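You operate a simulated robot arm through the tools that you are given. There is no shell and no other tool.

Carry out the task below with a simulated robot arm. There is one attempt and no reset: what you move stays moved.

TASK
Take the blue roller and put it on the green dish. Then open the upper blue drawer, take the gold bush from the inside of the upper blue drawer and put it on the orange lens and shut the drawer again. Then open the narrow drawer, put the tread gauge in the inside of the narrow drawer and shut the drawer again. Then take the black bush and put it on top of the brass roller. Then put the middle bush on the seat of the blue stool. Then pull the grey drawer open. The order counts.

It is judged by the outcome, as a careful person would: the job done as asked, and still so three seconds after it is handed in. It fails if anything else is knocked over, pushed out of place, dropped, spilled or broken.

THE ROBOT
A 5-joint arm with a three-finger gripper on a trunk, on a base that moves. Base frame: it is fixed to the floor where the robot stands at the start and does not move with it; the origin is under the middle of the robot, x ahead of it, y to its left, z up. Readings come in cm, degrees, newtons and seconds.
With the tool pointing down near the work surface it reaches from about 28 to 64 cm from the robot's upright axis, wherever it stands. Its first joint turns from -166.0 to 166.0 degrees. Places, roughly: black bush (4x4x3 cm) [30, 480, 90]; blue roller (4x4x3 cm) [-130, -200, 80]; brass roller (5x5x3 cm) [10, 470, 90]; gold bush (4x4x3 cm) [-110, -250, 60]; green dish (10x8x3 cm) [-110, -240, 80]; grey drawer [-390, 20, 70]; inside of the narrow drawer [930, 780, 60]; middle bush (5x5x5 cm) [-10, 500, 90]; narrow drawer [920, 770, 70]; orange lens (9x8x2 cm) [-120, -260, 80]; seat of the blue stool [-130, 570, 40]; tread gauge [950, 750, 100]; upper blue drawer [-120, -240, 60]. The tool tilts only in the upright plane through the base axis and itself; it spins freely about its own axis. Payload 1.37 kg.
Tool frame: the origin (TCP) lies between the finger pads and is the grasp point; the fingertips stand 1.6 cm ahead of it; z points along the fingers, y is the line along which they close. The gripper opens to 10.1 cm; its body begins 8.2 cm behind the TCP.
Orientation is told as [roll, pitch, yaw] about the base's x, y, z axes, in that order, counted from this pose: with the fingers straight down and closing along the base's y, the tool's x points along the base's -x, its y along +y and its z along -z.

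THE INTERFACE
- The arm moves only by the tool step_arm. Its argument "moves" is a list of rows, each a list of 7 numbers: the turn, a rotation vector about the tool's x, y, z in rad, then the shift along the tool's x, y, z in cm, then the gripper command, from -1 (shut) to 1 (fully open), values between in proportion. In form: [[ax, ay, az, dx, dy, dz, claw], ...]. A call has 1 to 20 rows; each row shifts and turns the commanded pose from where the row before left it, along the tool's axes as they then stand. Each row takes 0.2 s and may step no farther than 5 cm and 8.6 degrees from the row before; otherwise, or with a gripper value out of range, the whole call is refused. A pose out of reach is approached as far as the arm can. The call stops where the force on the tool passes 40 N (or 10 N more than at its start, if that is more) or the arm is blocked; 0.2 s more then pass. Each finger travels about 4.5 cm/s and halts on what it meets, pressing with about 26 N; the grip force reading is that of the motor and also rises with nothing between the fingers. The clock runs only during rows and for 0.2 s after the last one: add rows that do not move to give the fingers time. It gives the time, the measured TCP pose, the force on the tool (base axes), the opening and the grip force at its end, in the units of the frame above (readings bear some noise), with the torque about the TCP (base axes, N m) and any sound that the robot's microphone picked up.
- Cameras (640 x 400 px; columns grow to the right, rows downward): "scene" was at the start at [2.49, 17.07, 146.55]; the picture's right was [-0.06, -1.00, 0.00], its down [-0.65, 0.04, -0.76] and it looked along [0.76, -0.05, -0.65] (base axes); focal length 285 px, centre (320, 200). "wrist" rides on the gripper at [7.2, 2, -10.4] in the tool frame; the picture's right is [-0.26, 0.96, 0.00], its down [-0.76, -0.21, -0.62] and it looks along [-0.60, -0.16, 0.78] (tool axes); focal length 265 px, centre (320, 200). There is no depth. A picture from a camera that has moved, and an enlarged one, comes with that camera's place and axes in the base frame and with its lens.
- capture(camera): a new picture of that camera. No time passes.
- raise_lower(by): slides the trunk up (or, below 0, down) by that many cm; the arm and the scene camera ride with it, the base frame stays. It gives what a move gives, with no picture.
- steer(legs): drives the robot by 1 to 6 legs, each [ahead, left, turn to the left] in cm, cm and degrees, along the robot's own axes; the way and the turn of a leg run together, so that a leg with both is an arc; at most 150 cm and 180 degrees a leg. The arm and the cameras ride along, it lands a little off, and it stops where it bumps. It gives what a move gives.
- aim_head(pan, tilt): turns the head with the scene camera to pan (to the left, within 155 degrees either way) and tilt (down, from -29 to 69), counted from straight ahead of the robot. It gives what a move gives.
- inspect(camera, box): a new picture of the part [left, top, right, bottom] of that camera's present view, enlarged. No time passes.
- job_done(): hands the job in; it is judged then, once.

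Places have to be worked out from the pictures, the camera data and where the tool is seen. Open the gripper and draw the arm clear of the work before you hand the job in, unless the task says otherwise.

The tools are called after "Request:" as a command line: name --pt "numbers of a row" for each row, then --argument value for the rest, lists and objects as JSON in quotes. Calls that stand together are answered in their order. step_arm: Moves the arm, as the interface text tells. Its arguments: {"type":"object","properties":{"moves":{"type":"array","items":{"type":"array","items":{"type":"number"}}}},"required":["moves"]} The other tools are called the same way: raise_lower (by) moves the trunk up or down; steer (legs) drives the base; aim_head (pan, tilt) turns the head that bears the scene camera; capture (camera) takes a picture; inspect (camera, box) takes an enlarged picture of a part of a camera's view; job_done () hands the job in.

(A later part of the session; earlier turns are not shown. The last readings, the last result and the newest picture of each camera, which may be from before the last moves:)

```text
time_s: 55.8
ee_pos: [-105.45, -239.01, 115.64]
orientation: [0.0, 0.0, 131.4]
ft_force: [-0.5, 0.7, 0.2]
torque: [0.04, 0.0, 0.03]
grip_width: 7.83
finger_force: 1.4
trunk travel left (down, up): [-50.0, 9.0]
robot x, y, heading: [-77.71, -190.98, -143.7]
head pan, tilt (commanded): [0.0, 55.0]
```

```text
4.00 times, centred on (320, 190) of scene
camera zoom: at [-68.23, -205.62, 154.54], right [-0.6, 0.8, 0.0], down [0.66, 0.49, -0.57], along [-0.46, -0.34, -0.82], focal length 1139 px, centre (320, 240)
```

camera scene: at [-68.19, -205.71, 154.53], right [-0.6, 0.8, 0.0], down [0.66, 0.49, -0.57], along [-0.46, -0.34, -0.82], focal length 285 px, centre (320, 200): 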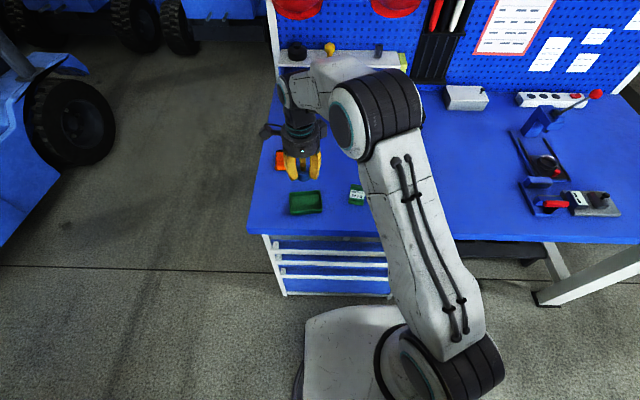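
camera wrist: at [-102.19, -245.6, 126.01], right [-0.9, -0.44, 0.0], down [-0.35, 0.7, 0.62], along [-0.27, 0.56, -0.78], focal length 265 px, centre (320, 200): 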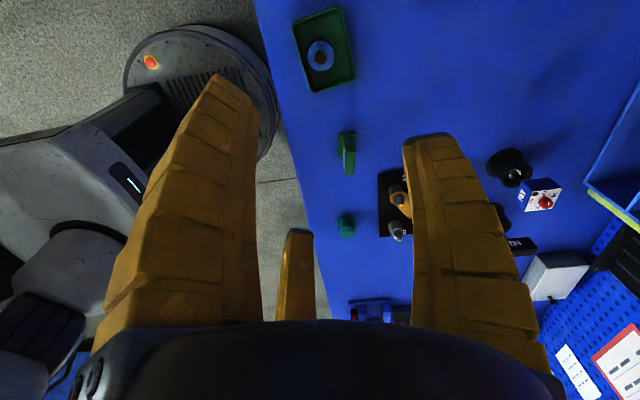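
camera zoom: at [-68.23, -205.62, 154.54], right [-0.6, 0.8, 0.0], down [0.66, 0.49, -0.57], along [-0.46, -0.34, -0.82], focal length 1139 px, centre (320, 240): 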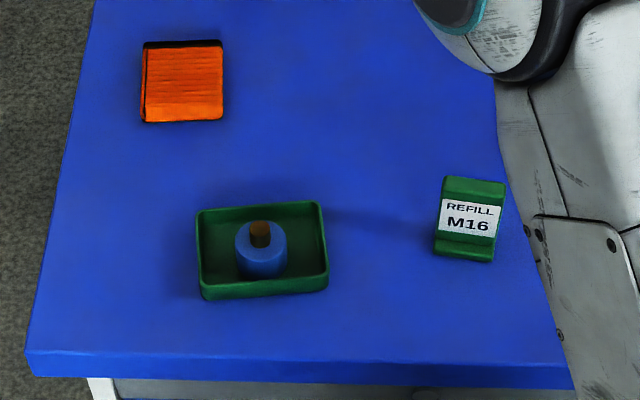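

The blue roller stands in the green dish and nothing else moved. Next is the drawer, so I enlarge the drawer front in the scene view to measure the handle.

Request:
inspect --camera "scene" --box '[250, 220, 440, 310]'

```text
3.37 times, centred on (345, 265) of scene
camera zoom: at [-68.23, -205.62, 154.54], right [-0.6, 0.8, 0.0], down [0.66, 0.49, -0.57], along [-0.46, -0.34, -0.82], focal length 959 px, centre (236, -19)
```

zoom: 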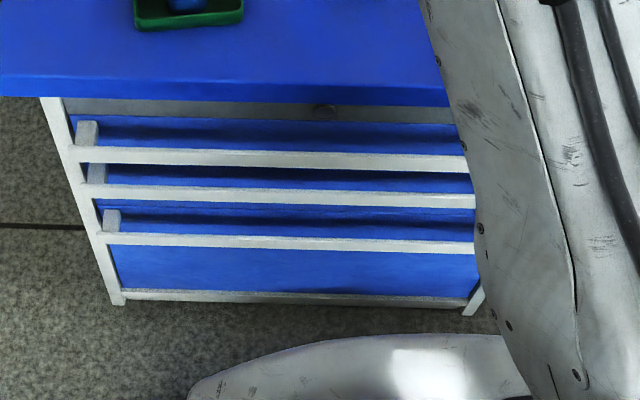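

The handle bar of the upper blue drawer lies at about z 63.5, roughly flush with the table edge, spanning about 51 cm with its middle 30 cm from the left bench end. I back off to about 64 cm from the edge, centred on the drawer, and square up with the bench.

Request:
steer --legs '[[-24, 10, -1.5]]'

Request:
aim_head --pan 0 --tilt 52

Request:
capture --camera "scene"

```text
time_s: 57.7
ee_pos: [-81.75, -232.57, 115.64]
orientation: [0.0, 0.1, 129.9]
ft_force: [0.5, -1.4, 0.6]
torque: [-0.01, 0.07, 0.01]
grip_width: 7.83
finger_force: 1.8
trunk travel left (down, up): [-50.0, 9.0]
robot x, y, heading: [-52.7, -185.44, -145.1]
head pan, tilt (commanded): [0.0, 55.0]
```

```text
time_s: 58.3
ee_pos: [-81.78, -232.65, 115.51]
orientation: [0.0, 0.0, 129.9]
ft_force: [-0.6, 0.1, -0.7]
torque: [-0.02, 0.01, 0.01]
grip_width: 7.81
finger_force: 1.8
trunk travel left (down, up): [-50.0, 9.0]
robot x, y, heading: [-52.84, -185.14, -144.9]
head pan, tilt (commanded): [0.0, 52.0]
```

```text
taken
camera scene: at [-43.92, -200.54, 154.93], right [-0.57, 0.82, 0.0], down [0.65, 0.45, -0.62], along [-0.5, -0.35, -0.79], focal length 285 px, centre (320, 200)
```

scene: 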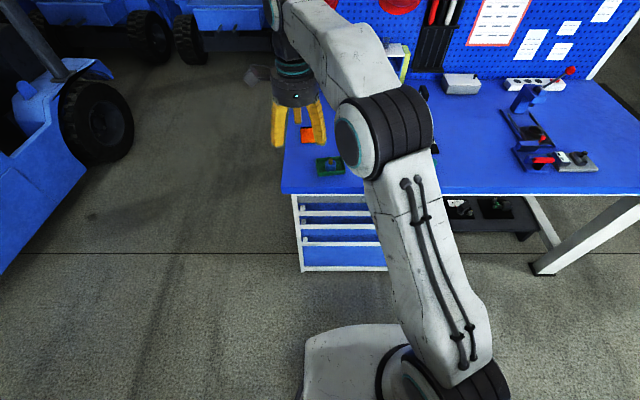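

The robot now stands 65 cm from the bench edge, centred on the drawer and square to it. I swing the tool straight ahead of the robot, high up, and tilt it horizontal so that the fingers will close vertically on the bar.

Request:
step_arm --pt "0 0 0 -3.83 1.55 0 0.3" --pt "0 0 0 -3.83 1.55 0 0.3" --pt "0 0 0 -3.83 1.55 0 0.3" --pt "0 0 0 -3.83 1.55 0 0.3" --pt "0 0 0 -3.83 1.55 0 0.3" --pt "0 0 0 -3.83 1.55 0 0.3" --pt "0 0 0.0855 0 0 0 0.3" --pt "-0.1428 0 0 0 0 0 0.3" --pt "-0.1428 0 0 0 0 0 0.3" --pt "-0.1428 0 0 0 0 0 0.3" --pt "-0.1428 0 0 0 0 0 0.3" --pt "-0.1428 0 0 0 0 0 0.3" --pt "-0.1428 0 0 0 0 0 0.3" --pt "-0.1428 0 0 0 0 0 0.3" --pt "-0.1428 0 0 0 0 0 0.3" --pt "-0.1428 0 0 0 0 0 0.3" --pt "-0.1428 0 0 0 0 0 0.3" --pt "-0.1428 0 0 0 0 0 0.3"

Request:
capture --camera "scene"

Request:
capture --camera "wrist"

```text
time_s: 62.1
ee_pos: [-101.73, -219.51, 114.33]
orientation: [90.0, 0.1, 124.8]
ft_force: [0.2, 0.2, 0.7]
torque: [-0.03, 0.02, 0.01]
grip_width: 6.87
finger_force: 2.2
out of reach, approached as far as the arm can: row 5, 6
trunk travel left (down, up): [-50.0, 9.0]
robot x, y, heading: [-52.46, -185.2, -145.0]
head pan, tilt (commanded): [0.0, 52.0]
```

```text
taken
camera scene: at [-43.97, -200.57, 154.93], right [-0.57, 0.82, 0.0], down [0.65, 0.45, -0.62], along [-0.5, -0.35, -0.79], focal length 285 px, centre (320, 200)
```

scene: 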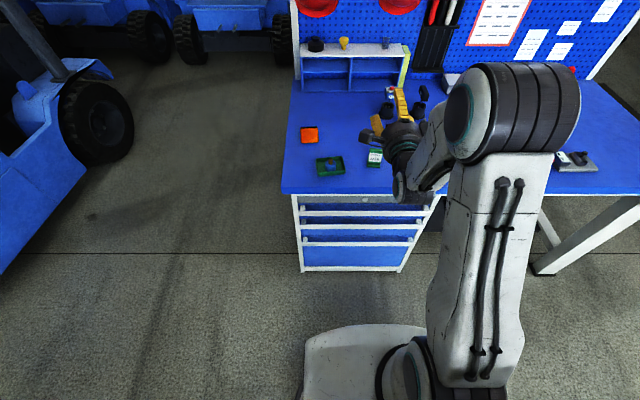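

```text
taken
camera wrist: at [-89.08, -219.35, 116.32], right [-0.15, 0.22, 0.96], down [0.08, 0.98, -0.21], along [-0.99, 0.04, -0.16], focal length 265 px, centre (320, 200)
```

wrist: 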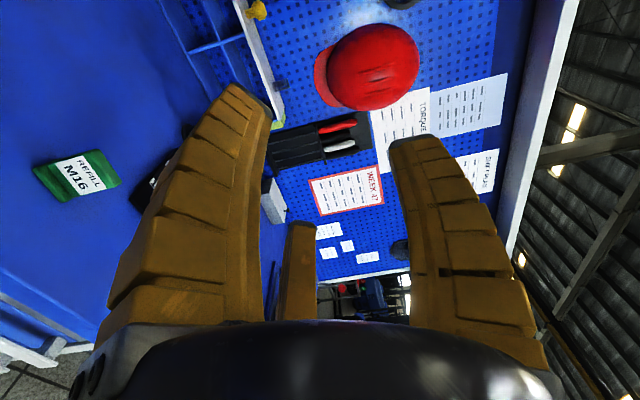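

The tool is horizontal with the single finger on top, 60 cm ahead of the axis at z 114. I pull it back 8 cm to clear the table edge and lower the trunk.

Request:
step_arm --pt "0 0 0 0 0 -4 0.3" --pt "0 0 0 0 0 -4 0.3" --pt "0 0 0 0 0 -2 0.3"

Request:
raise_lower --by -36

Request:
capture --camera "scene"

Request:
capture --camera "wrist"

```text
time_s: 62.9
ee_pos: [-97.01, -216.23, 115.15]
orientation: [89.9, 0.0, 125.0]
ft_force: [-0.7, -0.4, 1.1]
torque: [0.03, 0.0, 0.01]
grip_width: 6.87
finger_force: 2.9
out of reach, approached as far as the arm can: row 2, 3
trunk travel left (down, up): [-50.0, 9.0]
robot x, y, heading: [-53.17, -185.58, -145.2]
head pan, tilt (commanded): [0.0, 52.0]
```

```text
time_s: 66.4
ee_pos: [-96.95, -216.38, 79.13]
orientation: [89.9, 0.0, 125.0]
ft_force: [-0.9, -1.2, 0.6]
torque: [0.02, 0.01, 0.03]
grip_width: 6.88
finger_force: 2.1
trunk travel left (down, up): [-14.0, 45.0]
robot x, y, heading: [-52.37, -185.23, -145.1]
head pan, tilt (commanded): [0.0, 52.0]
```

```text
taken
camera scene: at [-43.93, -200.53, 118.94], right [-0.57, 0.82, 0.0], down [0.65, 0.45, -0.62], along [-0.5, -0.35, -0.79], focal length 285 px, centre (320, 200)
```

scene: 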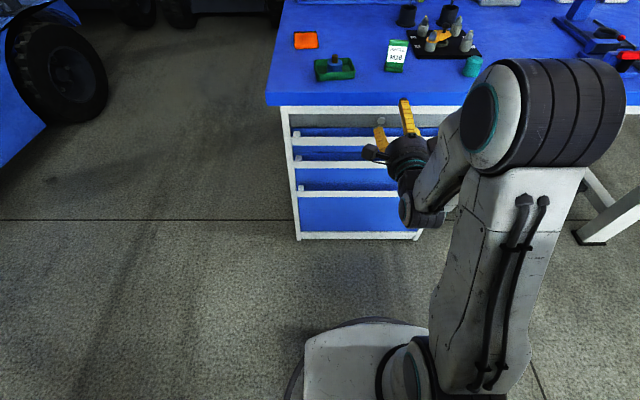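

```text
taken
camera wrist: at [-84.37, -216.04, 81.15], right [-0.15, 0.22, 0.96], down [0.08, 0.98, -0.21], along [-0.99, 0.04, -0.16], focal length 265 px, centre (320, 200)
```

wrist: 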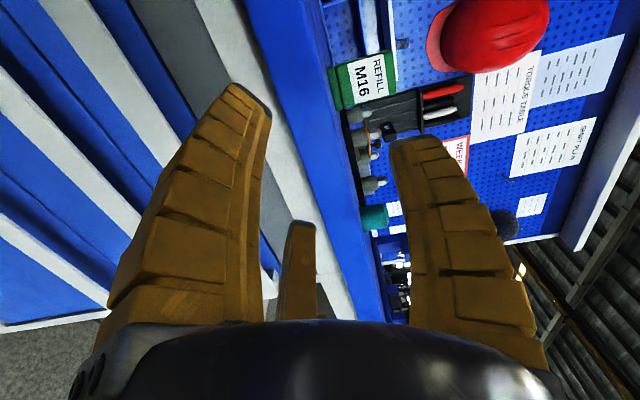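

The tool is now at z 79, 11 cm in front of the bench edge. I lower it with the arm to the bar's height of about 63.5.

Request:
step_arm --pt "0 0 0 0 -4 0 0.3" --pt "0 0 0 0 -4 0 0.3" --pt "0 0 0 0 -4 0 0.3" --pt "0 0 0 0 -3.6 0 0.3" --pt "0 0 0 0 0 0 0.3"

Request:
capture --camera "wrist"

Request:
inspect --camera "scene" --box '[270, 80, 470, 245]'

```text
time_s: 67.6
ee_pos: [-97.46, -216.47, 63.69]
orientation: [90.0, 0.0, 125.0]
ft_force: [0.5, 0.5, 0.5]
torque: [0.0, 0.0, 0.01]
grip_width: 6.87
finger_force: 2.3
out of reach, approached as far as the arm can: row 1
trunk travel left (down, up): [-14.0, 45.0]
robot x, y, heading: [-52.93, -185.8, -145.1]
head pan, tilt (commanded): [0.0, 52.0]
```

```text
taken
camera wrist: at [-84.81, -216.32, 65.66], right [-0.15, 0.22, 0.96], down [0.08, 0.98, -0.21], along [-0.99, 0.04, -0.16], focal length 265 px, centre (320, 200)
```

wrist: 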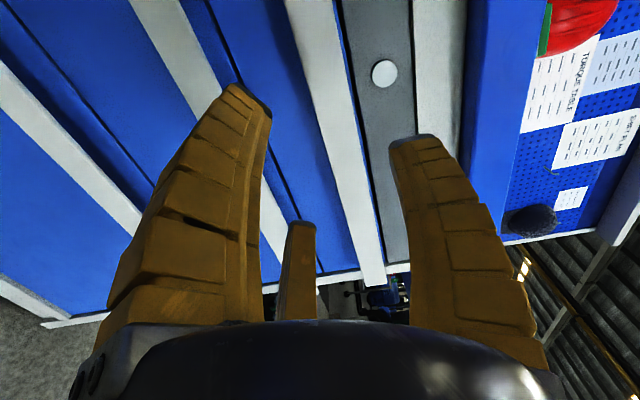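

```text
2.42 times, centred on (370, 162) of scene
camera zoom: at [-43.93, -200.54, 118.93], right [-0.57, 0.82, 0.0], down [0.65, 0.45, -0.62], along [-0.5, -0.35, -0.79], focal length 690 px, centre (199, 291)
```

zoom: 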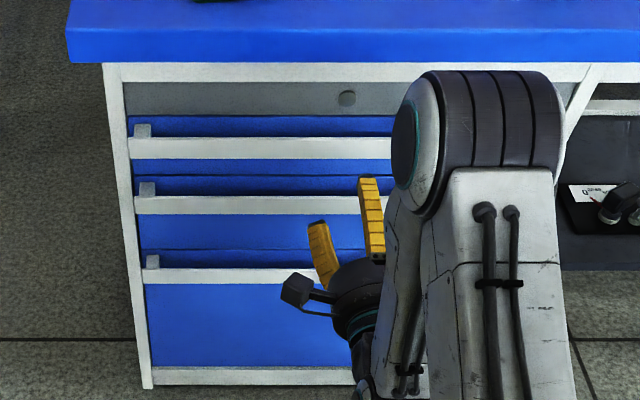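

The wrist view shows the bar centre about 1 cm above the tool axis, roughly z 64.6, and about 3 cm tall. I open the fingers fully so the two lower ones pass beneath the bar, and advance 7 cm for a closer check.

Request:
step_arm --pt "0 0 0 0 0 0 1" --pt "0 0 0 0 0 0 1" --pt "0 0 0 0 0 0 1" --pt "0 0 0 0 0 3.5 1" --pt "0 0 0 0 0 3.5 1" --pt "0 0 0 0 0 0 1"

Request:
capture --camera "wrist"

Request:
inspect --camera "scene" --box '[310, 80, 430, 180]'

```text
time_s: 69.0
ee_pos: [-103.06, -220.47, 63.47]
orientation: [89.9, 0.0, 124.9]
ft_force: [0.7, 0.8, 0.4]
torque: [-0.02, 0.02, 0.01]
grip_width: 10.05
finger_force: 0.1
trunk travel left (down, up): [-14.0, 45.0]
robot x, y, heading: [-52.76, -185.19, -144.9]
head pan, tilt (commanded): [0.0, 52.0]
```

```text
taken
camera wrist: at [-90.45, -220.29, 65.43], right [-0.15, 0.22, 0.96], down [0.08, 0.98, -0.21], along [-0.99, 0.04, -0.16], focal length 265 px, centre (320, 200)
```

wrist: 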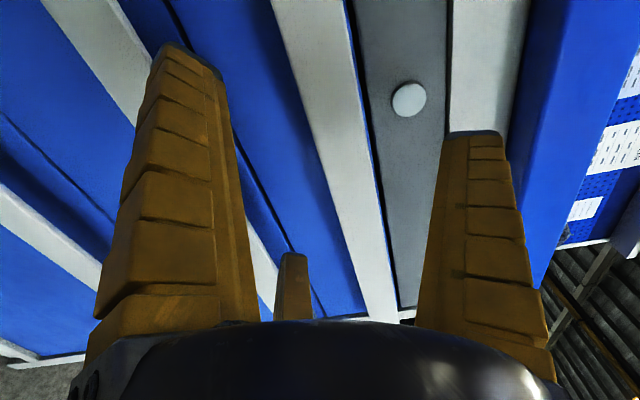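

```text
4.00 times, centred on (370, 130) of scene
camera zoom: at [-43.93, -200.54, 118.93], right [-0.57, 0.82, 0.0], down [0.65, 0.45, -0.62], along [-0.5, -0.35, -0.79], focal length 1139 px, centre (120, 480)
```

zoom: 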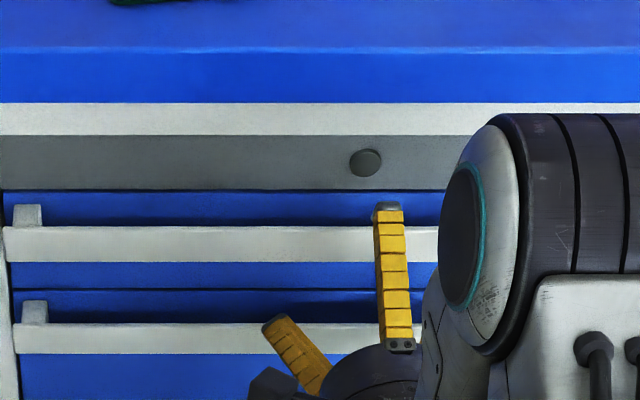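

The bar spans z about 63.4 to 66.4, so the tool at z 63.8 suits the three-finger geometry. I raise 0.3 cm and advance 3.5 cm in small steps.

Request:
step_arm --pt "0 0 0 0 0.3 1 1" --pt "0 0 0 0 0 1 1" --pt "0 0 0 0 0 0.8 1" --pt "0 0 0 0 0 0.7 1" --pt "0 0 0 0 0 0 1"

Request:
capture --camera "wrist"

Request:
inspect --camera "scene" --box '[310, 80, 430, 180]'

```text
time_s: 70.2
ee_pos: [-106.01, -222.42, 63.89]
orientation: [90.0, 0.0, 124.8]
ft_force: [0.0, 0.0, 0.5]
torque: [-0.01, 0.0, 0.0]
grip_width: 10.05
finger_force: 0.1
trunk travel left (down, up): [-14.0, 45.0]
robot x, y, heading: [-52.72, -185.42, -145.2]
head pan, tilt (commanded): [0.0, 52.0]
```

```text
taken
camera wrist: at [-93.42, -222.35, 65.82], right [-0.15, 0.22, 0.96], down [0.08, 0.98, -0.21], along [-0.99, 0.04, -0.16], focal length 265 px, centre (320, 200)
```

wrist: 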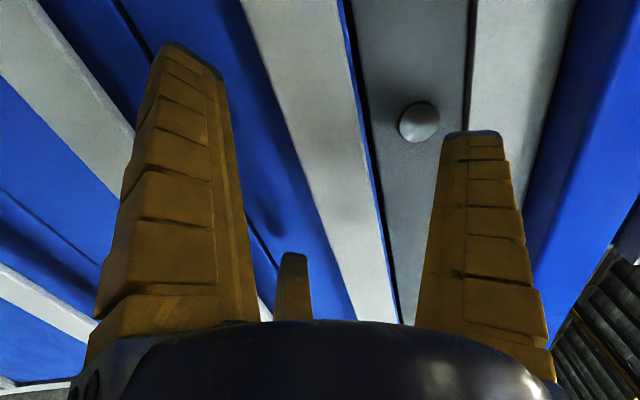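

```text
4.00 times, centred on (370, 130) of scene
camera zoom: at [-43.93, -200.53, 118.93], right [-0.57, 0.82, 0.0], down [0.65, 0.45, -0.62], along [-0.5, -0.35, -0.79], focal length 1139 px, centre (120, 480)
```

zoom: 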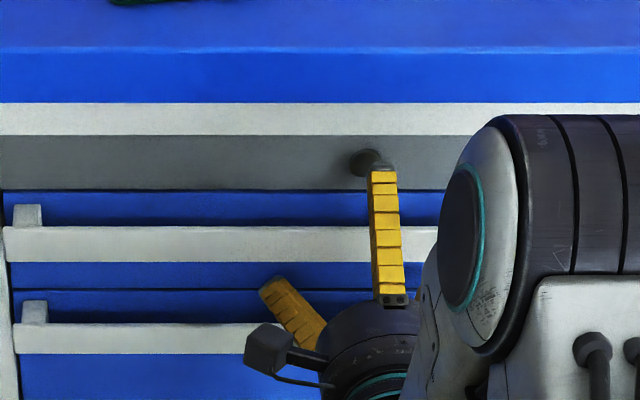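

The open fingers straddle the bar. I enlarge the wrist view to judge how deep the fingertips stand relative to the bar.

Request:
inspect --camera "wrist" --box '[200, 0, 520, 200]'

Request:
inspect --camera "scene" --box '[370, 100, 430, 160]'

```text
2.00 times, centred on (360, 100) of wrist
camera zoom: at [-93.42, -222.35, 65.82], right [-0.15, 0.22, 0.96], down [0.08, 0.98, -0.21], along [-0.99, 0.04, -0.16], focal length 531 px, centre (240, 400)
```

zoom: 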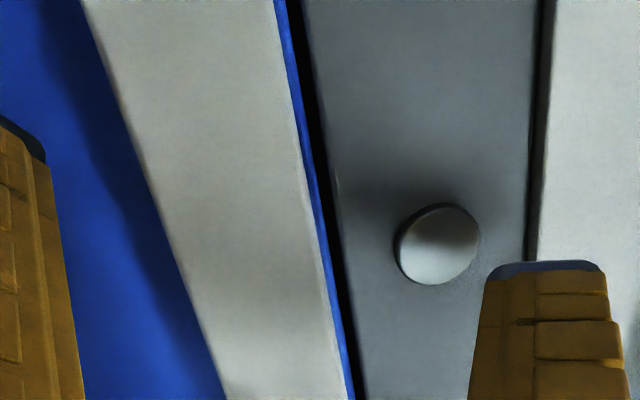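

```text
6.67 times, centred on (400, 130) of scene
camera zoom: at [-43.93, -200.53, 118.93], right [-0.57, 0.82, 0.0], down [0.65, 0.45, -0.62], along [-0.5, -0.35, -0.79], focal length 1898 px, centre (-213, 667)
```

zoom: 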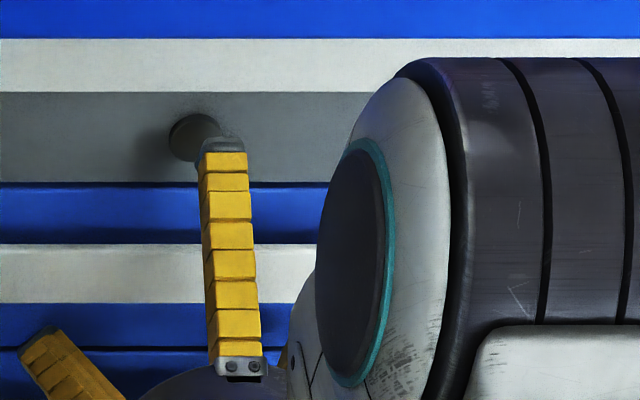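

Intersecting both views puts the bar front about 0.3 cm ahead of the grasp point. I advance 0.8 cm more, then close the fingers around the bar.

Request:
step_arm --pt "0 0 0 0 0 0.4 1" --pt "0 0 0 0 0 0.4 1" --pt "0 0 0 0 0 0 1"

Request:
step_arm --pt "0 0 0 0 0 0 0.5" --pt "0 0 0 0 0 0 0.2" --pt "0 0 0 0 0 0 -0.1" --pt "0 0 0 0 0 0 -0.4" --pt "0 0 0 0 0 0 -0.7" --pt "0 0 0 0 0 0 -1" --pt "0 0 0 0 0 0 -1" --pt "0 0 0 0 0 0 -1"

Request:
capture --camera "wrist"

Request:
inspect --camera "scene" --box '[310, 80, 430, 180]'

```text
time_s: 71.0
ee_pos: [-106.74, -222.98, 63.9]
orientation: [90.1, 0.0, 124.8]
ft_force: [0.3, 0.2, 0.7]
torque: [0.0, 0.0, 0.02]
grip_width: 10.05
finger_force: 0.1
trunk travel left (down, up): [-14.0, 45.0]
robot x, y, heading: [-52.79, -185.58, -144.9]
head pan, tilt (commanded): [0.0, 52.0]
```

```text
time_s: 72.8
ee_pos: [-106.72, -223.01, 64.12]
orientation: [90.3, 0.0, 124.9]
ft_force: [-4.5, -3.3, 8.0]
torque: [0.18, -0.26, -0.03]
grip_width: 4.1
finger_force: 28.7
trunk travel left (down, up): [-14.0, 45.0]
robot x, y, heading: [-52.84, -185.17, -145.2]
head pan, tilt (commanded): [0.0, 52.0]
```

```text
taken
camera wrist: at [-94.1, -222.88, 65.93], right [-0.15, 0.22, 0.96], down [0.08, 0.97, -0.21], along [-0.99, 0.04, -0.16], focal length 265 px, centre (320, 200)
```

wrist: 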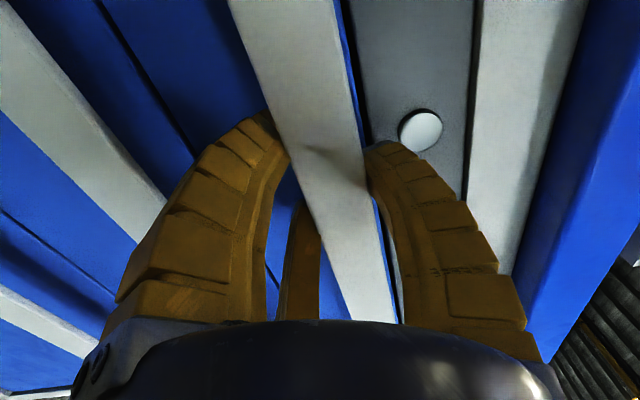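

```text
4.00 times, centred on (370, 130) of scene
camera zoom: at [-43.91, -200.52, 118.94], right [-0.57, 0.82, 0.0], down [0.65, 0.45, -0.62], along [-0.5, -0.35, -0.79], focal length 1139 px, centre (120, 480)
```

zoom: 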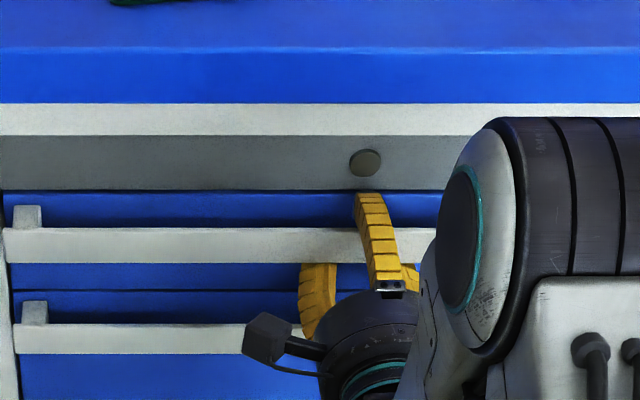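

The bar is clamped (28 N, 4.1 cm) with the fingertips behind it. I pull gently with the arm by a few centimetres first.

Request:
step_arm --pt "0 0 0 0 0 -0.5 -1" --pt "0 0 0 0 0 -1 -1" --pt "0 0 0 0 0 -1 -1" --pt "0 0 0 0 0 -1 -1"

Request:
capture --camera "scene"

```text
time_s: 73.8
ee_pos: [-103.75, -220.94, 64.06]
orientation: [90.1, 0.0, 124.9]
ft_force: [-2.6, 0.2, 10.9]
torque: [0.2, -0.3, 0.0]
grip_width: 4.12
finger_force: 28.6
trunk travel left (down, up): [-14.0, 45.0]
robot x, y, heading: [-53.1, -185.35, -145.3]
head pan, tilt (commanded): [0.0, 52.0]
```

```text
taken
camera scene: at [-43.88, -200.48, 118.94], right [-0.57, 0.82, 0.0], down [0.65, 0.45, -0.62], along [-0.51, -0.35, -0.79], focal length 285 px, centre (320, 200)
```

scene: 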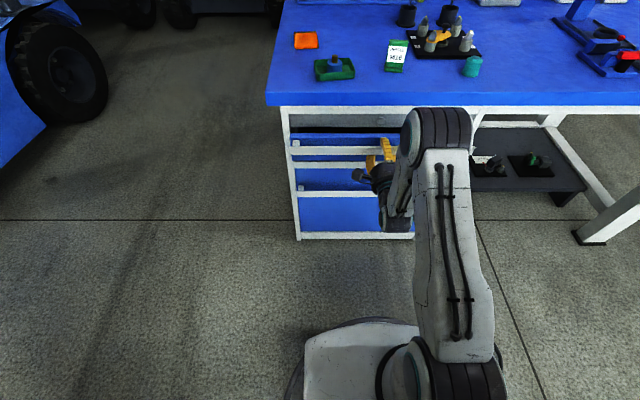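

The drawer slides easily (3.5 cm out so far, small force). I draw it further out by backing the base 12 cm while holding the bar.

Request:
steer --legs '[[-12, 0, 0]]'

Request:
capture --camera "scene"

```text
time_s: 75.0
ee_pos: [-93.77, -214.22, 63.84]
orientation: [89.9, 0.0, 125.1]
ft_force: [-3.5, 5.0, 5.1]
torque: [0.25, -0.59, 0.01]
grip_width: 2.77
finger_force: 27.9
trunk travel left (down, up): [-14.0, 45.0]
robot x, y, heading: [-42.48, -178.9, -145.0]
head pan, tilt (commanded): [0.0, 52.0]
```

```text
taken
camera scene: at [-33.95, -193.5, 118.93], right [-0.57, 0.82, 0.0], down [0.65, 0.45, -0.62], along [-0.5, -0.35, -0.79], focal length 285 px, centre (320, 200)
```

scene: 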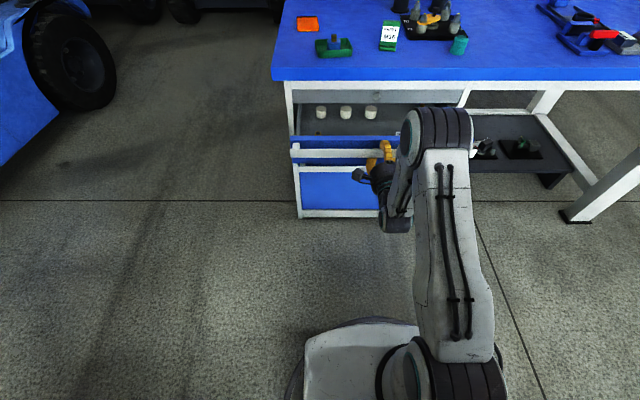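

The drawer is well open and three round parts show inside. The grip width fell to 2.8 cm, so I check the grip in the wrist view.

Request:
capture --camera "wrist"

Request:
inspect --camera "scene" --box '[280, 70, 440, 190]'

```text
taken
camera wrist: at [-81.18, -213.95, 65.84], right [-0.15, 0.22, 0.96], down [0.07, 0.98, -0.21], along [-0.99, 0.04, -0.17], focal length 265 px, centre (320, 200)
```

wrist: 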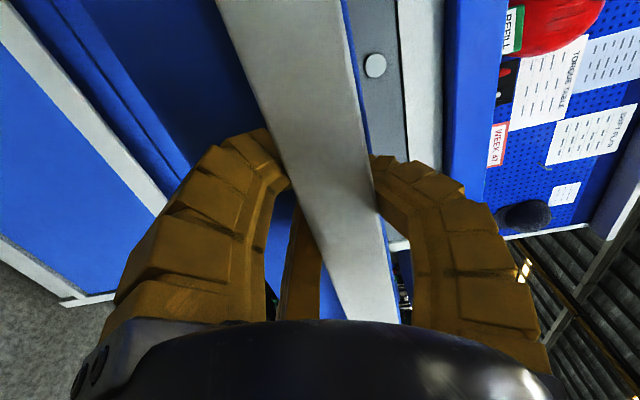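

```text
3.33 times, centred on (360, 130) of scene
camera zoom: at [-33.95, -193.5, 118.93], right [-0.57, 0.82, 0.0], down [0.65, 0.45, -0.62], along [-0.5, -0.35, -0.79], focal length 949 px, centre (187, 433)
```

zoom: 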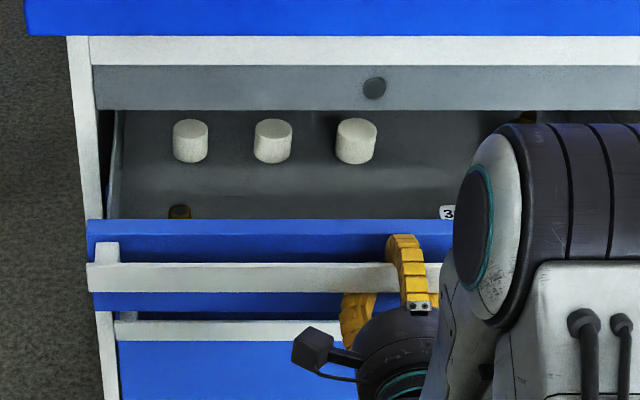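

The fingers hook firmly behind the bar. A dark gold bush seems to sit at the front left inside the drawer; I back up another 11 cm to open it enough.

Request:
steer --legs '[[-11, 0, 0]]'

Request:
capture --camera "scene"

Request:
inspect --camera "scene" --box '[270, 60, 430, 180]'

```text
time_s: 76.2
ee_pos: [-85.0, -208.06, 63.94]
orientation: [89.9, -0.1, 125.1]
ft_force: [-2.8, -0.5, 3.5]
torque: [0.35, -0.55, -0.06]
grip_width: 2.71
finger_force: 27.7
trunk travel left (down, up): [-14.0, 45.0]
robot x, y, heading: [-33.94, -172.43, -144.9]
head pan, tilt (commanded): [0.0, 52.0]
```

```text
taken
camera scene: at [-25.07, -187.32, 118.93], right [-0.57, 0.82, 0.0], down [0.65, 0.45, -0.62], along [-0.5, -0.35, -0.79], focal length 285 px, centre (320, 200)
```

scene: 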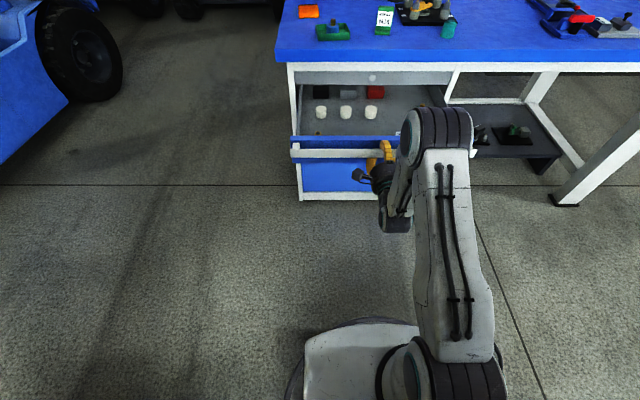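

```text
3.33 times, centred on (350, 120) of scene
camera zoom: at [-25.07, -187.32, 118.93], right [-0.57, 0.82, 0.0], down [0.65, 0.45, -0.62], along [-0.5, -0.35, -0.79], focal length 949 px, centre (220, 467)
```

zoom: 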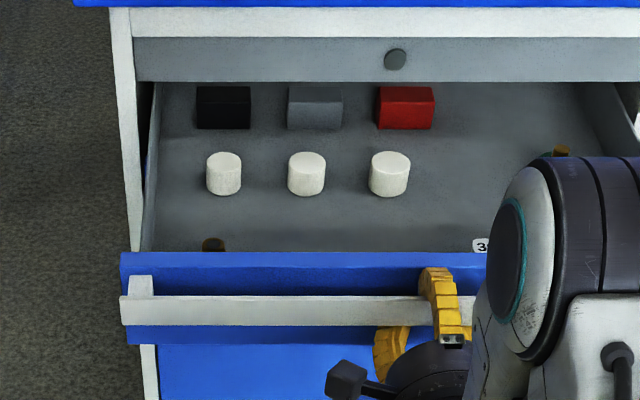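

The drawer is open by about 26 cm; by position the gold bush is the dark-gold object at the front left (about t 12, 13 cm out from the edge). I open the fingers and withdraw from the bar.

Request:
step_arm --pt "0 0 0 0 0 0 -0.5" --pt "0 0 0 0 0 0 0" --pt "0 0 0 0 0 0 0.5" --pt "0 0 0 0 0 0 1" --pt "0 0 0 0 0 0 1" --pt "0 0 0 0 0 0 1" --pt "0 0 0 0 0 0 1"

Request:
capture --camera "wrist"

```text
time_s: 77.8
ee_pos: [-84.86, -207.93, 63.89]
orientation: [89.9, 0.0, 125.1]
ft_force: [-0.6, 0.6, 0.0]
torque: [0.01, 0.01, -0.01]
grip_width: 10.07
finger_force: 0.0
trunk travel left (down, up): [-14.0, 45.0]
robot x, y, heading: [-34.23, -172.54, -144.9]
head pan, tilt (commanded): [0.0, 52.0]
```

```text
taken
camera wrist: at [-72.32, -207.76, 65.84], right [-0.15, 0.22, 0.96], down [0.07, 0.98, -0.21], along [-0.99, 0.04, -0.17], focal length 265 px, centre (320, 200)
```

wrist: 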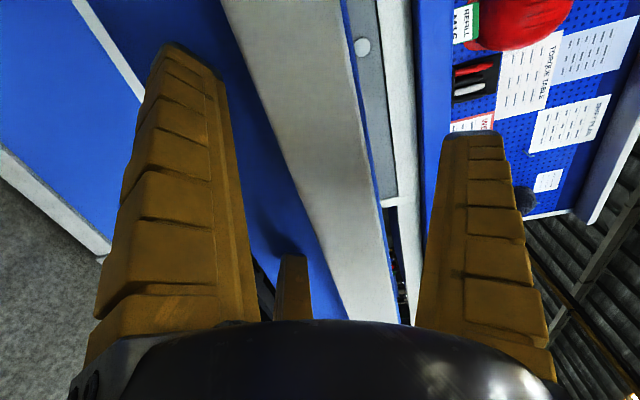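

The fingers are free of the bar with no force. I withdraw the tool 8 cm and then raise the trunk.

Request:
step_arm --pt "0 0 0 0 0 -2 1" --pt "0 0 0 0 0 -3 1" --pt "0 0 0 0 0 -3 1" --pt "0 0 0 0 0 0 1"

Request:
raise_lower --by 45

Request:
capture --camera "scene"

```text
time_s: 78.8
ee_pos: [-78.42, -203.36, 63.76]
orientation: [89.8, 0.1, 125.0]
ft_force: [-0.6, 0.5, 0.7]
torque: [-0.02, -0.01, -0.02]
grip_width: 10.06
finger_force: 0.1
trunk travel left (down, up): [-14.0, 45.0]
robot x, y, heading: [-34.26, -172.15, -144.8]
head pan, tilt (commanded): [0.0, 52.0]
```

```text
refused: 45 is not a number from -40 to 40
```

```text
taken
camera scene: at [-25.08, -187.33, 118.93], right [-0.57, 0.82, 0.0], down [0.65, 0.45, -0.62], along [-0.5, -0.35, -0.79], focal length 285 px, centre (320, 200)
```

scene: 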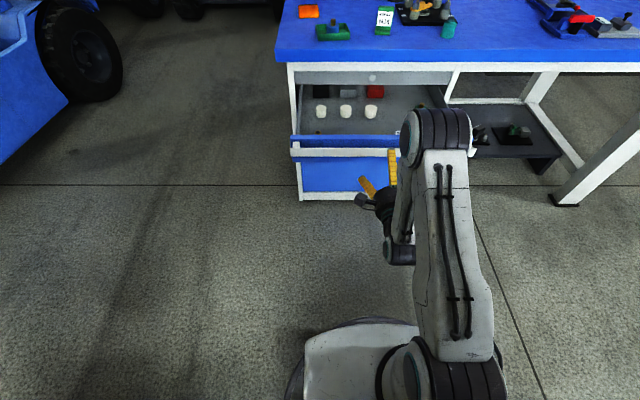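

The tool is clear of the bar. I raise the trunk by 36 cm and tilt the tool back to pointing down.

Request:
raise_lower --by 36

Request:
step_arm --pt "0.1428 0 0 0 0 0 1" --pt "0.1428 0 0 0 0 0 1" --pt "0.1428 0 0 0 0 0 1" --pt "0.1428 0 0 0 0 0 1" --pt "0.1428 0 0 0 0 0 1" --pt "0.1428 0 0 0 0 0 1" --pt "0.1428 0 0 0 0 0 1" --pt "0.1428 0 0 0 0 0 1" --pt "0.1428 0 0 0 0 0 1" --pt "0.1428 0 0 0 0 0 1" --pt "0.1428 0 0 0 0 0 1"

Request:
capture --camera "scene"

Request:
inspect --camera "scene" --box '[270, 60, 430, 180]'

```text
time_s: 82.3
ee_pos: [-78.47, -203.41, 99.92]
orientation: [89.8, 0.0, 125.0]
ft_force: [-0.5, -0.1, -0.9]
torque: [0.01, 0.0, 0.0]
grip_width: 10.07
finger_force: 0.1
trunk travel left (down, up): [-50.0, 9.0]
robot x, y, heading: [-33.61, -171.92, -144.9]
head pan, tilt (commanded): [0.0, 52.0]
```

```text
time_s: 84.7
ee_pos: [-78.39, -203.41, 99.83]
orientation: [-0.2, 0.0, 125.0]
ft_force: [0.3, 0.4, -0.3]
torque: [0.0, 0.01, 0.03]
grip_width: 10.09
finger_force: 0.0
trunk travel left (down, up): [-50.0, 9.0]
robot x, y, heading: [-33.85, -172.33, -144.9]
head pan, tilt (commanded): [0.0, 52.0]
```

```text
taken
camera scene: at [-25.13, -187.37, 154.93], right [-0.57, 0.82, 0.0], down [0.65, 0.45, -0.62], along [-0.5, -0.35, -0.79], focal length 285 px, centre (320, 200)
```

scene: 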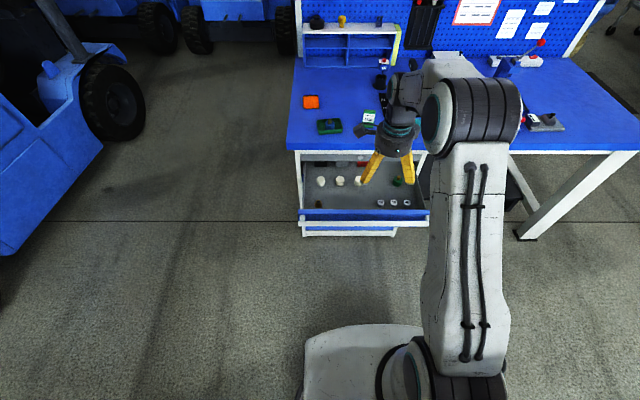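

```text
3.33 times, centred on (350, 120) of scene
camera zoom: at [-25.13, -187.37, 154.93], right [-0.57, 0.82, 0.0], down [0.65, 0.45, -0.62], along [-0.5, -0.35, -0.79], focal length 949 px, centre (220, 467)
```

zoom: 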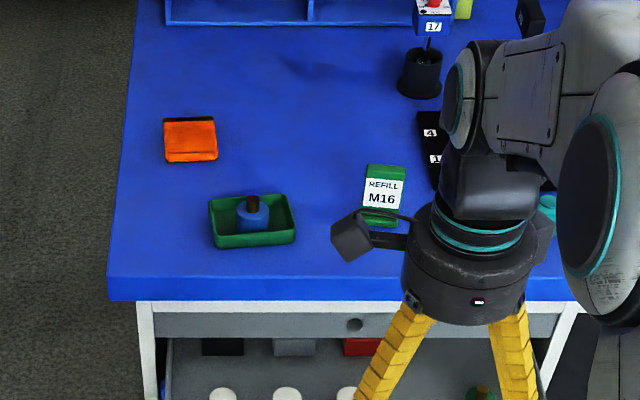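

From the raised head I can now look deep into the drawer; I enlarge that part of the view.

Request:
inspect --camera "scene" --box '[290, 145, 450, 245]'

Request:
capture --camera "wrist"

```text
4.00 times, centred on (370, 195) of scene
camera zoom: at [-25.13, -187.37, 154.93], right [-0.57, 0.82, 0.0], down [0.65, 0.45, -0.62], along [-0.5, -0.35, -0.79], focal length 1139 px, centre (120, 220)
```

zoom: 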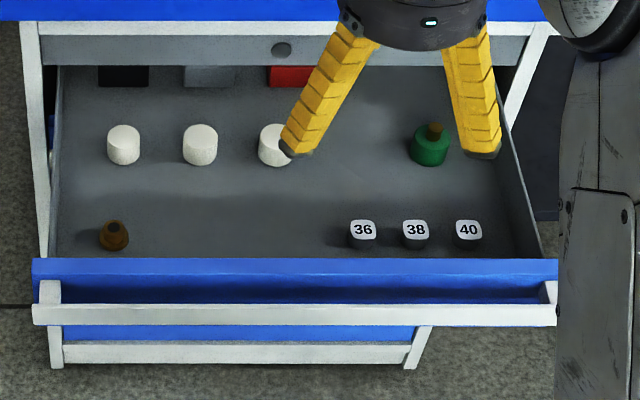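

```text
taken
camera wrist: at [-75.95, -210.37, 110.23], right [-0.94, -0.34, 0.0], down [-0.27, 0.74, 0.62], along [-0.21, 0.59, -0.78], focal length 265 px, centre (320, 200)
```

wrist: 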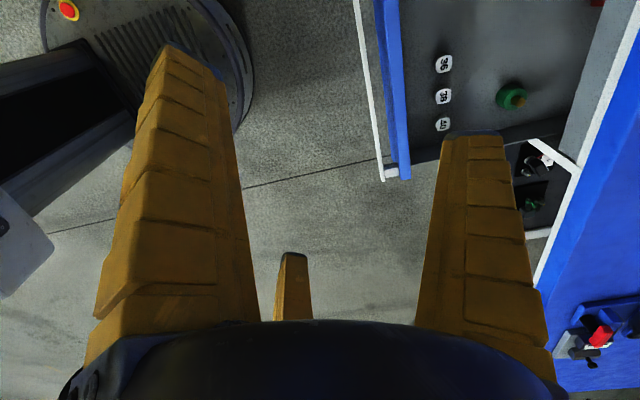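

The gold bush stands front-left in the drawer at about bench coordinates t 12.5, 14.5 cm out from the edge. I drive forward 28 cm so that the arm can reach it from above.

Request:
steer --legs '[[28, 2.5, 0]]'

Request:
aim_head --pan 8 --tilt 62

Request:
capture --camera "scene"

```text
time_s: 86.7
ee_pos: [-99.9, -221.89, 99.76]
orientation: [-0.1, 0.0, 125.3]
ft_force: [-0.6, 0.0, -0.6]
torque: [-0.01, -0.03, 0.02]
grip_width: 10.08
finger_force: 0.1
trunk travel left (down, up): [-50.0, 9.0]
robot x, y, heading: [-55.75, -190.4, -144.8]
head pan, tilt (commanded): [0.0, 52.0]
```

```text
time_s: 87.4
ee_pos: [-99.83, -221.91, 99.9]
orientation: [-0.1, 0.0, 125.3]
ft_force: [-0.4, -0.6, -0.1]
torque: [-0.05, -0.01, -0.01]
grip_width: 10.07
finger_force: 0.0
trunk travel left (down, up): [-50.0, 9.0]
robot x, y, heading: [-55.59, -190.32, -144.9]
head pan, tilt (commanded): [8.0, 62.0]
```

```text
taken
camera scene: at [-45.18, -205.62, 153.72], right [-0.69, 0.73, 0.0], down [0.64, 0.6, -0.47], along [-0.34, -0.32, -0.88], focal length 285 px, centre (320, 200)
```

scene: 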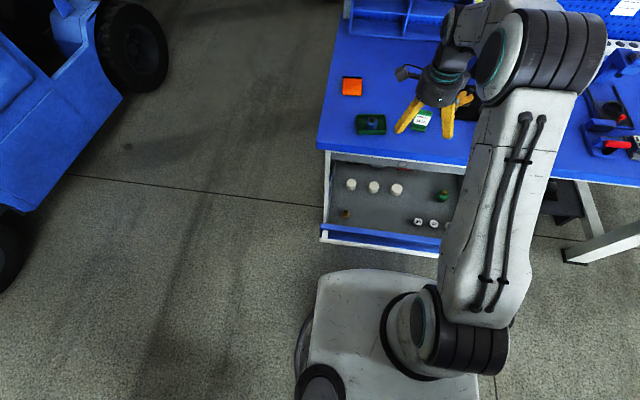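

I enlarge the view on the bush in the drawer to measure it from this closer position.

Request:
inspect --camera "scene" --box '[310, 160, 430, 260]'

```text
4.00 times, centred on (370, 210) of scene
camera zoom: at [-45.18, -205.62, 153.72], right [-0.69, 0.73, 0.0], down [0.64, 0.6, -0.47], along [-0.34, -0.32, -0.88], focal length 1139 px, centre (120, 160)
```

zoom: 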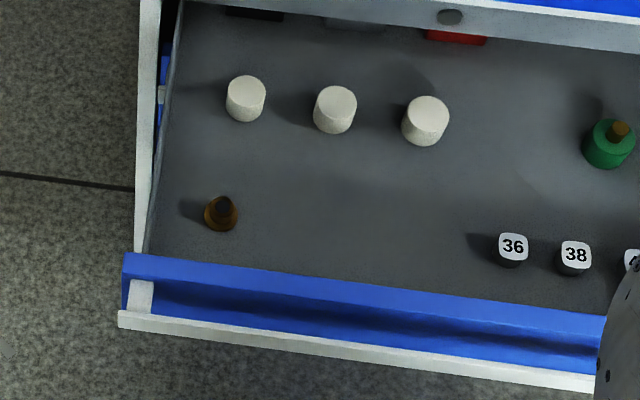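

The bush axis is at about (-83.6, -229). I spin the tool 90° so that no finger points at the drawer's left wall, move above the bush and lower partway.

Request:
step_arm --pt "0 0 0.143 0 0 0 0.3" --pt "0 0 0.143 0 0 0 0.3" --pt "0 0 0.143 0 0 0 0.3" --pt "0 0 0.143 0 0 0 0.3" --pt "0 0 0.143 0 0 0 0.3" --pt "0 0 0.143 0 0 0 0.3" --pt "0 0 0.143 0 0 0 0.3" --pt "0 0 0.143 0 0 0 0.3" --pt "0 0 0.143 0 0 0 0.3" --pt "0 0 0.143 0 0 0 0.3" --pt "0 0 0.143 0 0 0 0.3" --pt "0 0 0 -2.3 -3.8 0 0.3" --pt "0 0 0 -2.3 -3.8 0 0.3" --pt "0 0 0 -2.3 -3.8 0 0.3" --pt "0 0 0 -2.3 -3.8 0 0.3" --pt "0 0 0 0 0 4 0.3" --pt "0 0 0 0 0 4 0.3" --pt "0 0 0 0 0 4 0.3"

Request:
capture --camera "wrist"

Request:
capture --camera "scene"

```text
time_s: 91.2
ee_pos: [-93.91, -211.55, 87.75]
orientation: [-0.1, -0.1, 35.3]
ft_force: [-0.3, 0.3, 0.1]
torque: [-0.01, 0.0, 0.02]
grip_width: 6.87
finger_force: 2.3
out of reach, approached as far as the arm can: row 11, 12, 13, 14, 15
trunk travel left (down, up): [-50.0, 9.0]
robot x, y, heading: [-55.72, -190.06, -144.6]
head pan, tilt (commanded): [8.0, 62.0]
```

```text
taken
camera wrist: at [-101.0, -213.96, 98.17], right [-0.34, 0.94, 0.0], down [0.74, 0.27, 0.62], along [0.58, 0.21, -0.78], focal length 265 px, centre (320, 200)
```

wrist: 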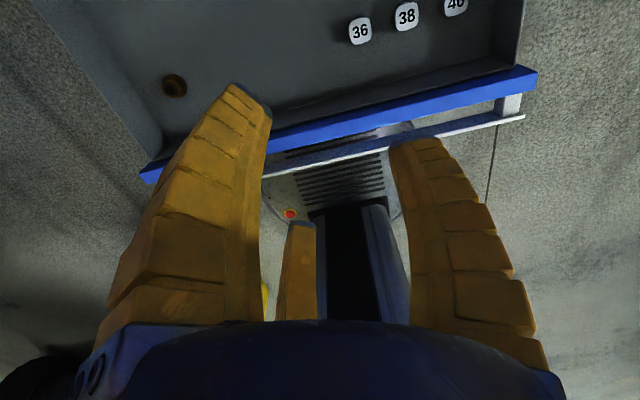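

```text
taken
camera scene: at [-45.2, -205.64, 153.72], right [-0.69, 0.73, 0.0], down [0.64, 0.61, -0.47], along [-0.34, -0.32, -0.88], focal length 285 px, centre (320, 200)
```

scene: 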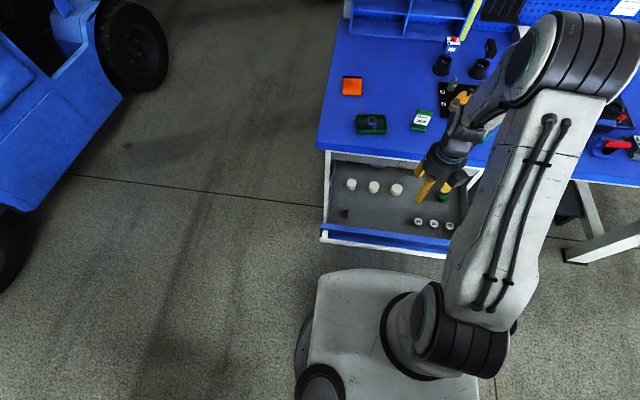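

The arm could not follow part of the sideways move at that height; it now stands at about t 33, 16 cm out, z 88, with the wanted spin. I test a small sideways move at this lower height.

Request:
step_arm --pt "0 0 0 0 -3 0 0.3" --pt "0 0 0 0 0 0 0.3"

```text
time_s: 91.8
ee_pos: [-93.86, -211.48, 87.89]
orientation: [0.0, 0.0, 35.3]
ft_force: [-0.2, 0.2, 0.8]
torque: [0.02, 0.0, 0.0]
grip_width: 6.87
finger_force: 3.0
out of reach, approached as far as the arm can: row 1
trunk travel left (down, up): [-50.0, 9.0]
robot x, y, heading: [-55.28, -190.71, -144.5]
head pan, tilt (commanded): [8.0, 62.0]
```

The limit is the spin joint: the tool is at about -180° relative to the arm and can't turn further that way. I unwind it the other way round, 172° first.

Request:
step_arm --pt "0 0 -0.15 0 0 0 0.3" --pt "0 0 -0.15 0 0 0 0.3" --pt "0 0 -0.15 0 0 0 0.3" --pt "0 0 -0.15 0 0 0 0.3" --pt "0 0 -0.15 0 0 0 0.3" --pt "0 0 -0.15 0 0 0 0.3" --pt "0 0 -0.15 0 0 0 0.3" --pt "0 0 -0.15 0 0 0 0.3" --pt "0 0 -0.15 0 0 0 0.3" --pt "0 0 -0.15 0 0 0 0.3" --pt "0 0 -0.15 0 0 0 0.3" --pt "0 0 -0.15 0 0 0 0.3" --pt "0 0 -0.15 0 0 0 0.3" --pt "0 0 -0.15 0 0 0 0.3" --pt "0 0 -0.15 0 0 0 0.3" --pt "0 0 -0.15 0 0 0 0.3" --pt "0 0 -0.15 0 0 0 0.3" --pt "0 0 -0.15 0 0 0 0.3" --pt "0 0 -0.15 0 0 0 0.3" --pt "0 0 -0.15 0 0 0 0.3"

```text
time_s: 96.0
ee_pos: [-94.01, -211.56, 87.9]
orientation: [0.1, 0.1, -152.9]
ft_force: [-0.4, 0.6, -0.2]
torque: [-0.01, -0.01, 0.02]
grip_width: 6.88
finger_force: 2.7
trunk travel left (down, up): [-50.0, 9.0]
robot x, y, heading: [-55.52, -190.66, -144.5]
head pan, tilt (commanded): [8.0, 62.0]
```

Unwound to yaw -153°. Now I move over the bush and continue the spin towards yaw 35° in this direction.

Request:
step_arm --pt "0 0 0 0.26 4.06 0 0.3" --pt "0 0 0 0.26 4.06 0 0.3" --pt "0 0 0 0.26 4.06 0 0.3" --pt "0 0 0 0.26 4.06 0 0.3" --pt "0 0 0 0.26 4.06 0 0.3" --pt "0 0 -0.149 0 0 0 0.3" --pt "0 0 -0.149 0 0 0 0.3" --pt "0 0 -0.149 0 0 0 0.3" --pt "0 0 -0.149 0 0 0 0.3" --pt "0 0 -0.149 0 0 0 0.3" --pt "0 0 -0.149 0 0 0 0.3" --pt "0 0 -0.149 0 0 0 0.3" --pt "0 0 -0.149 0 0 0 0.3" --pt "0 0 -0.149 0 0 0 0.3" --pt "0 0 -0.149 0 0 0 0.3" --pt "0 0 -0.149 0 0 0 0.3" --pt "0 0 -0.149 0 0 0 0.3" --pt "0 0 -0.149 0 0 0 0.3" --pt "0 0 -0.149 0 0 0 0.3" --pt "0 0 -0.149 0 0 0 0.3"

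Request:
step_arm --pt "0 0 -0.149 0 0 0 0.3" --pt "0 0 -0.149 0 0 0 0.3" --pt "0 0 -0.149 0 0 0 0.3" --pt "0 0 -0.149 0 0 0 0.3" --pt "0 0 -0.149 0 0 0 0.3" --pt "0 0 -0.149 0 0 0 0.3" --pt "0 0 -0.149 0 0 0 0.3"

Request:
capture --camera "wrist"

Request:
capture --camera "scene"

```text
time_s: 100.2
ee_pos: [-83.58, -229.04, 88.01]
orientation: [0.1, 0.1, -24.8]
ft_force: [0.2, 0.4, 0.9]
torque: [-0.01, 0.0, -0.01]
grip_width: 6.84
finger_force: 2.2
trunk travel left (down, up): [-50.0, 9.0]
robot x, y, heading: [-55.93, -190.26, -144.6]
head pan, tilt (commanded): [8.0, 62.0]
```

```text
time_s: 101.8
ee_pos: [-83.73, -228.97, 87.73]
orientation: [0.0, 0.0, 35.1]
ft_force: [-0.4, -0.2, 0.2]
torque: [-0.01, -0.01, 0.03]
grip_width: 6.86
finger_force: 2.3
trunk travel left (down, up): [-50.0, 9.0]
robot x, y, heading: [-55.86, -190.35, -144.7]
head pan, tilt (commanded): [8.0, 62.0]
```

```text
taken
camera wrist: at [-90.73, -231.43, 98.29], right [-0.34, 0.94, 0.0], down [0.74, 0.26, 0.62], along [0.59, 0.21, -0.78], focal length 265 px, centre (320, 200)
```

wrist: 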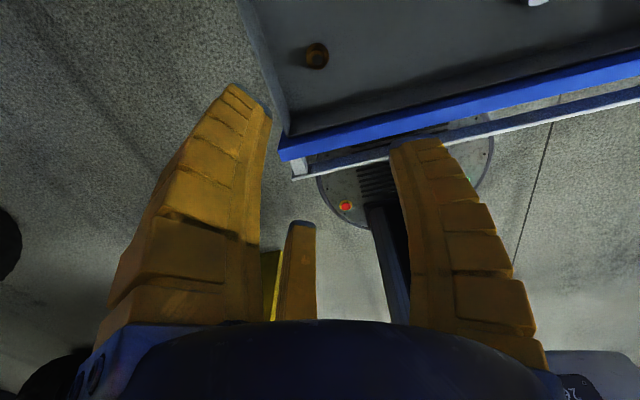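

```text
taken
camera scene: at [-45.16, -205.62, 153.71], right [-0.69, 0.73, 0.0], down [0.64, 0.61, -0.47], along [-0.34, -0.32, -0.88], focal length 285 px, centre (320, 200)
```

scene: 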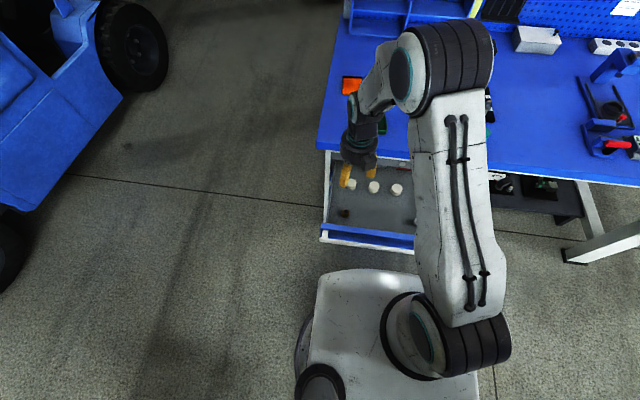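

The bush is visible in the wrist view, slightly off; I enlarge it to measure.

Request:
inspect --camera "wrist" --box '[250, 10, 410, 110]'

```text
4.00 times, centred on (330, 60) of wrist
camera zoom: at [-90.73, -231.43, 98.29], right [-0.34, 0.94, 0.0], down [0.74, 0.26, 0.62], along [0.59, 0.21, -0.78], focal length 1062 px, centre (280, 760)
```

zoom: 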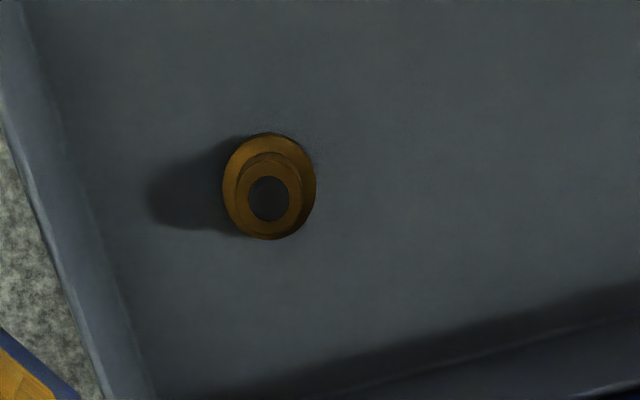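

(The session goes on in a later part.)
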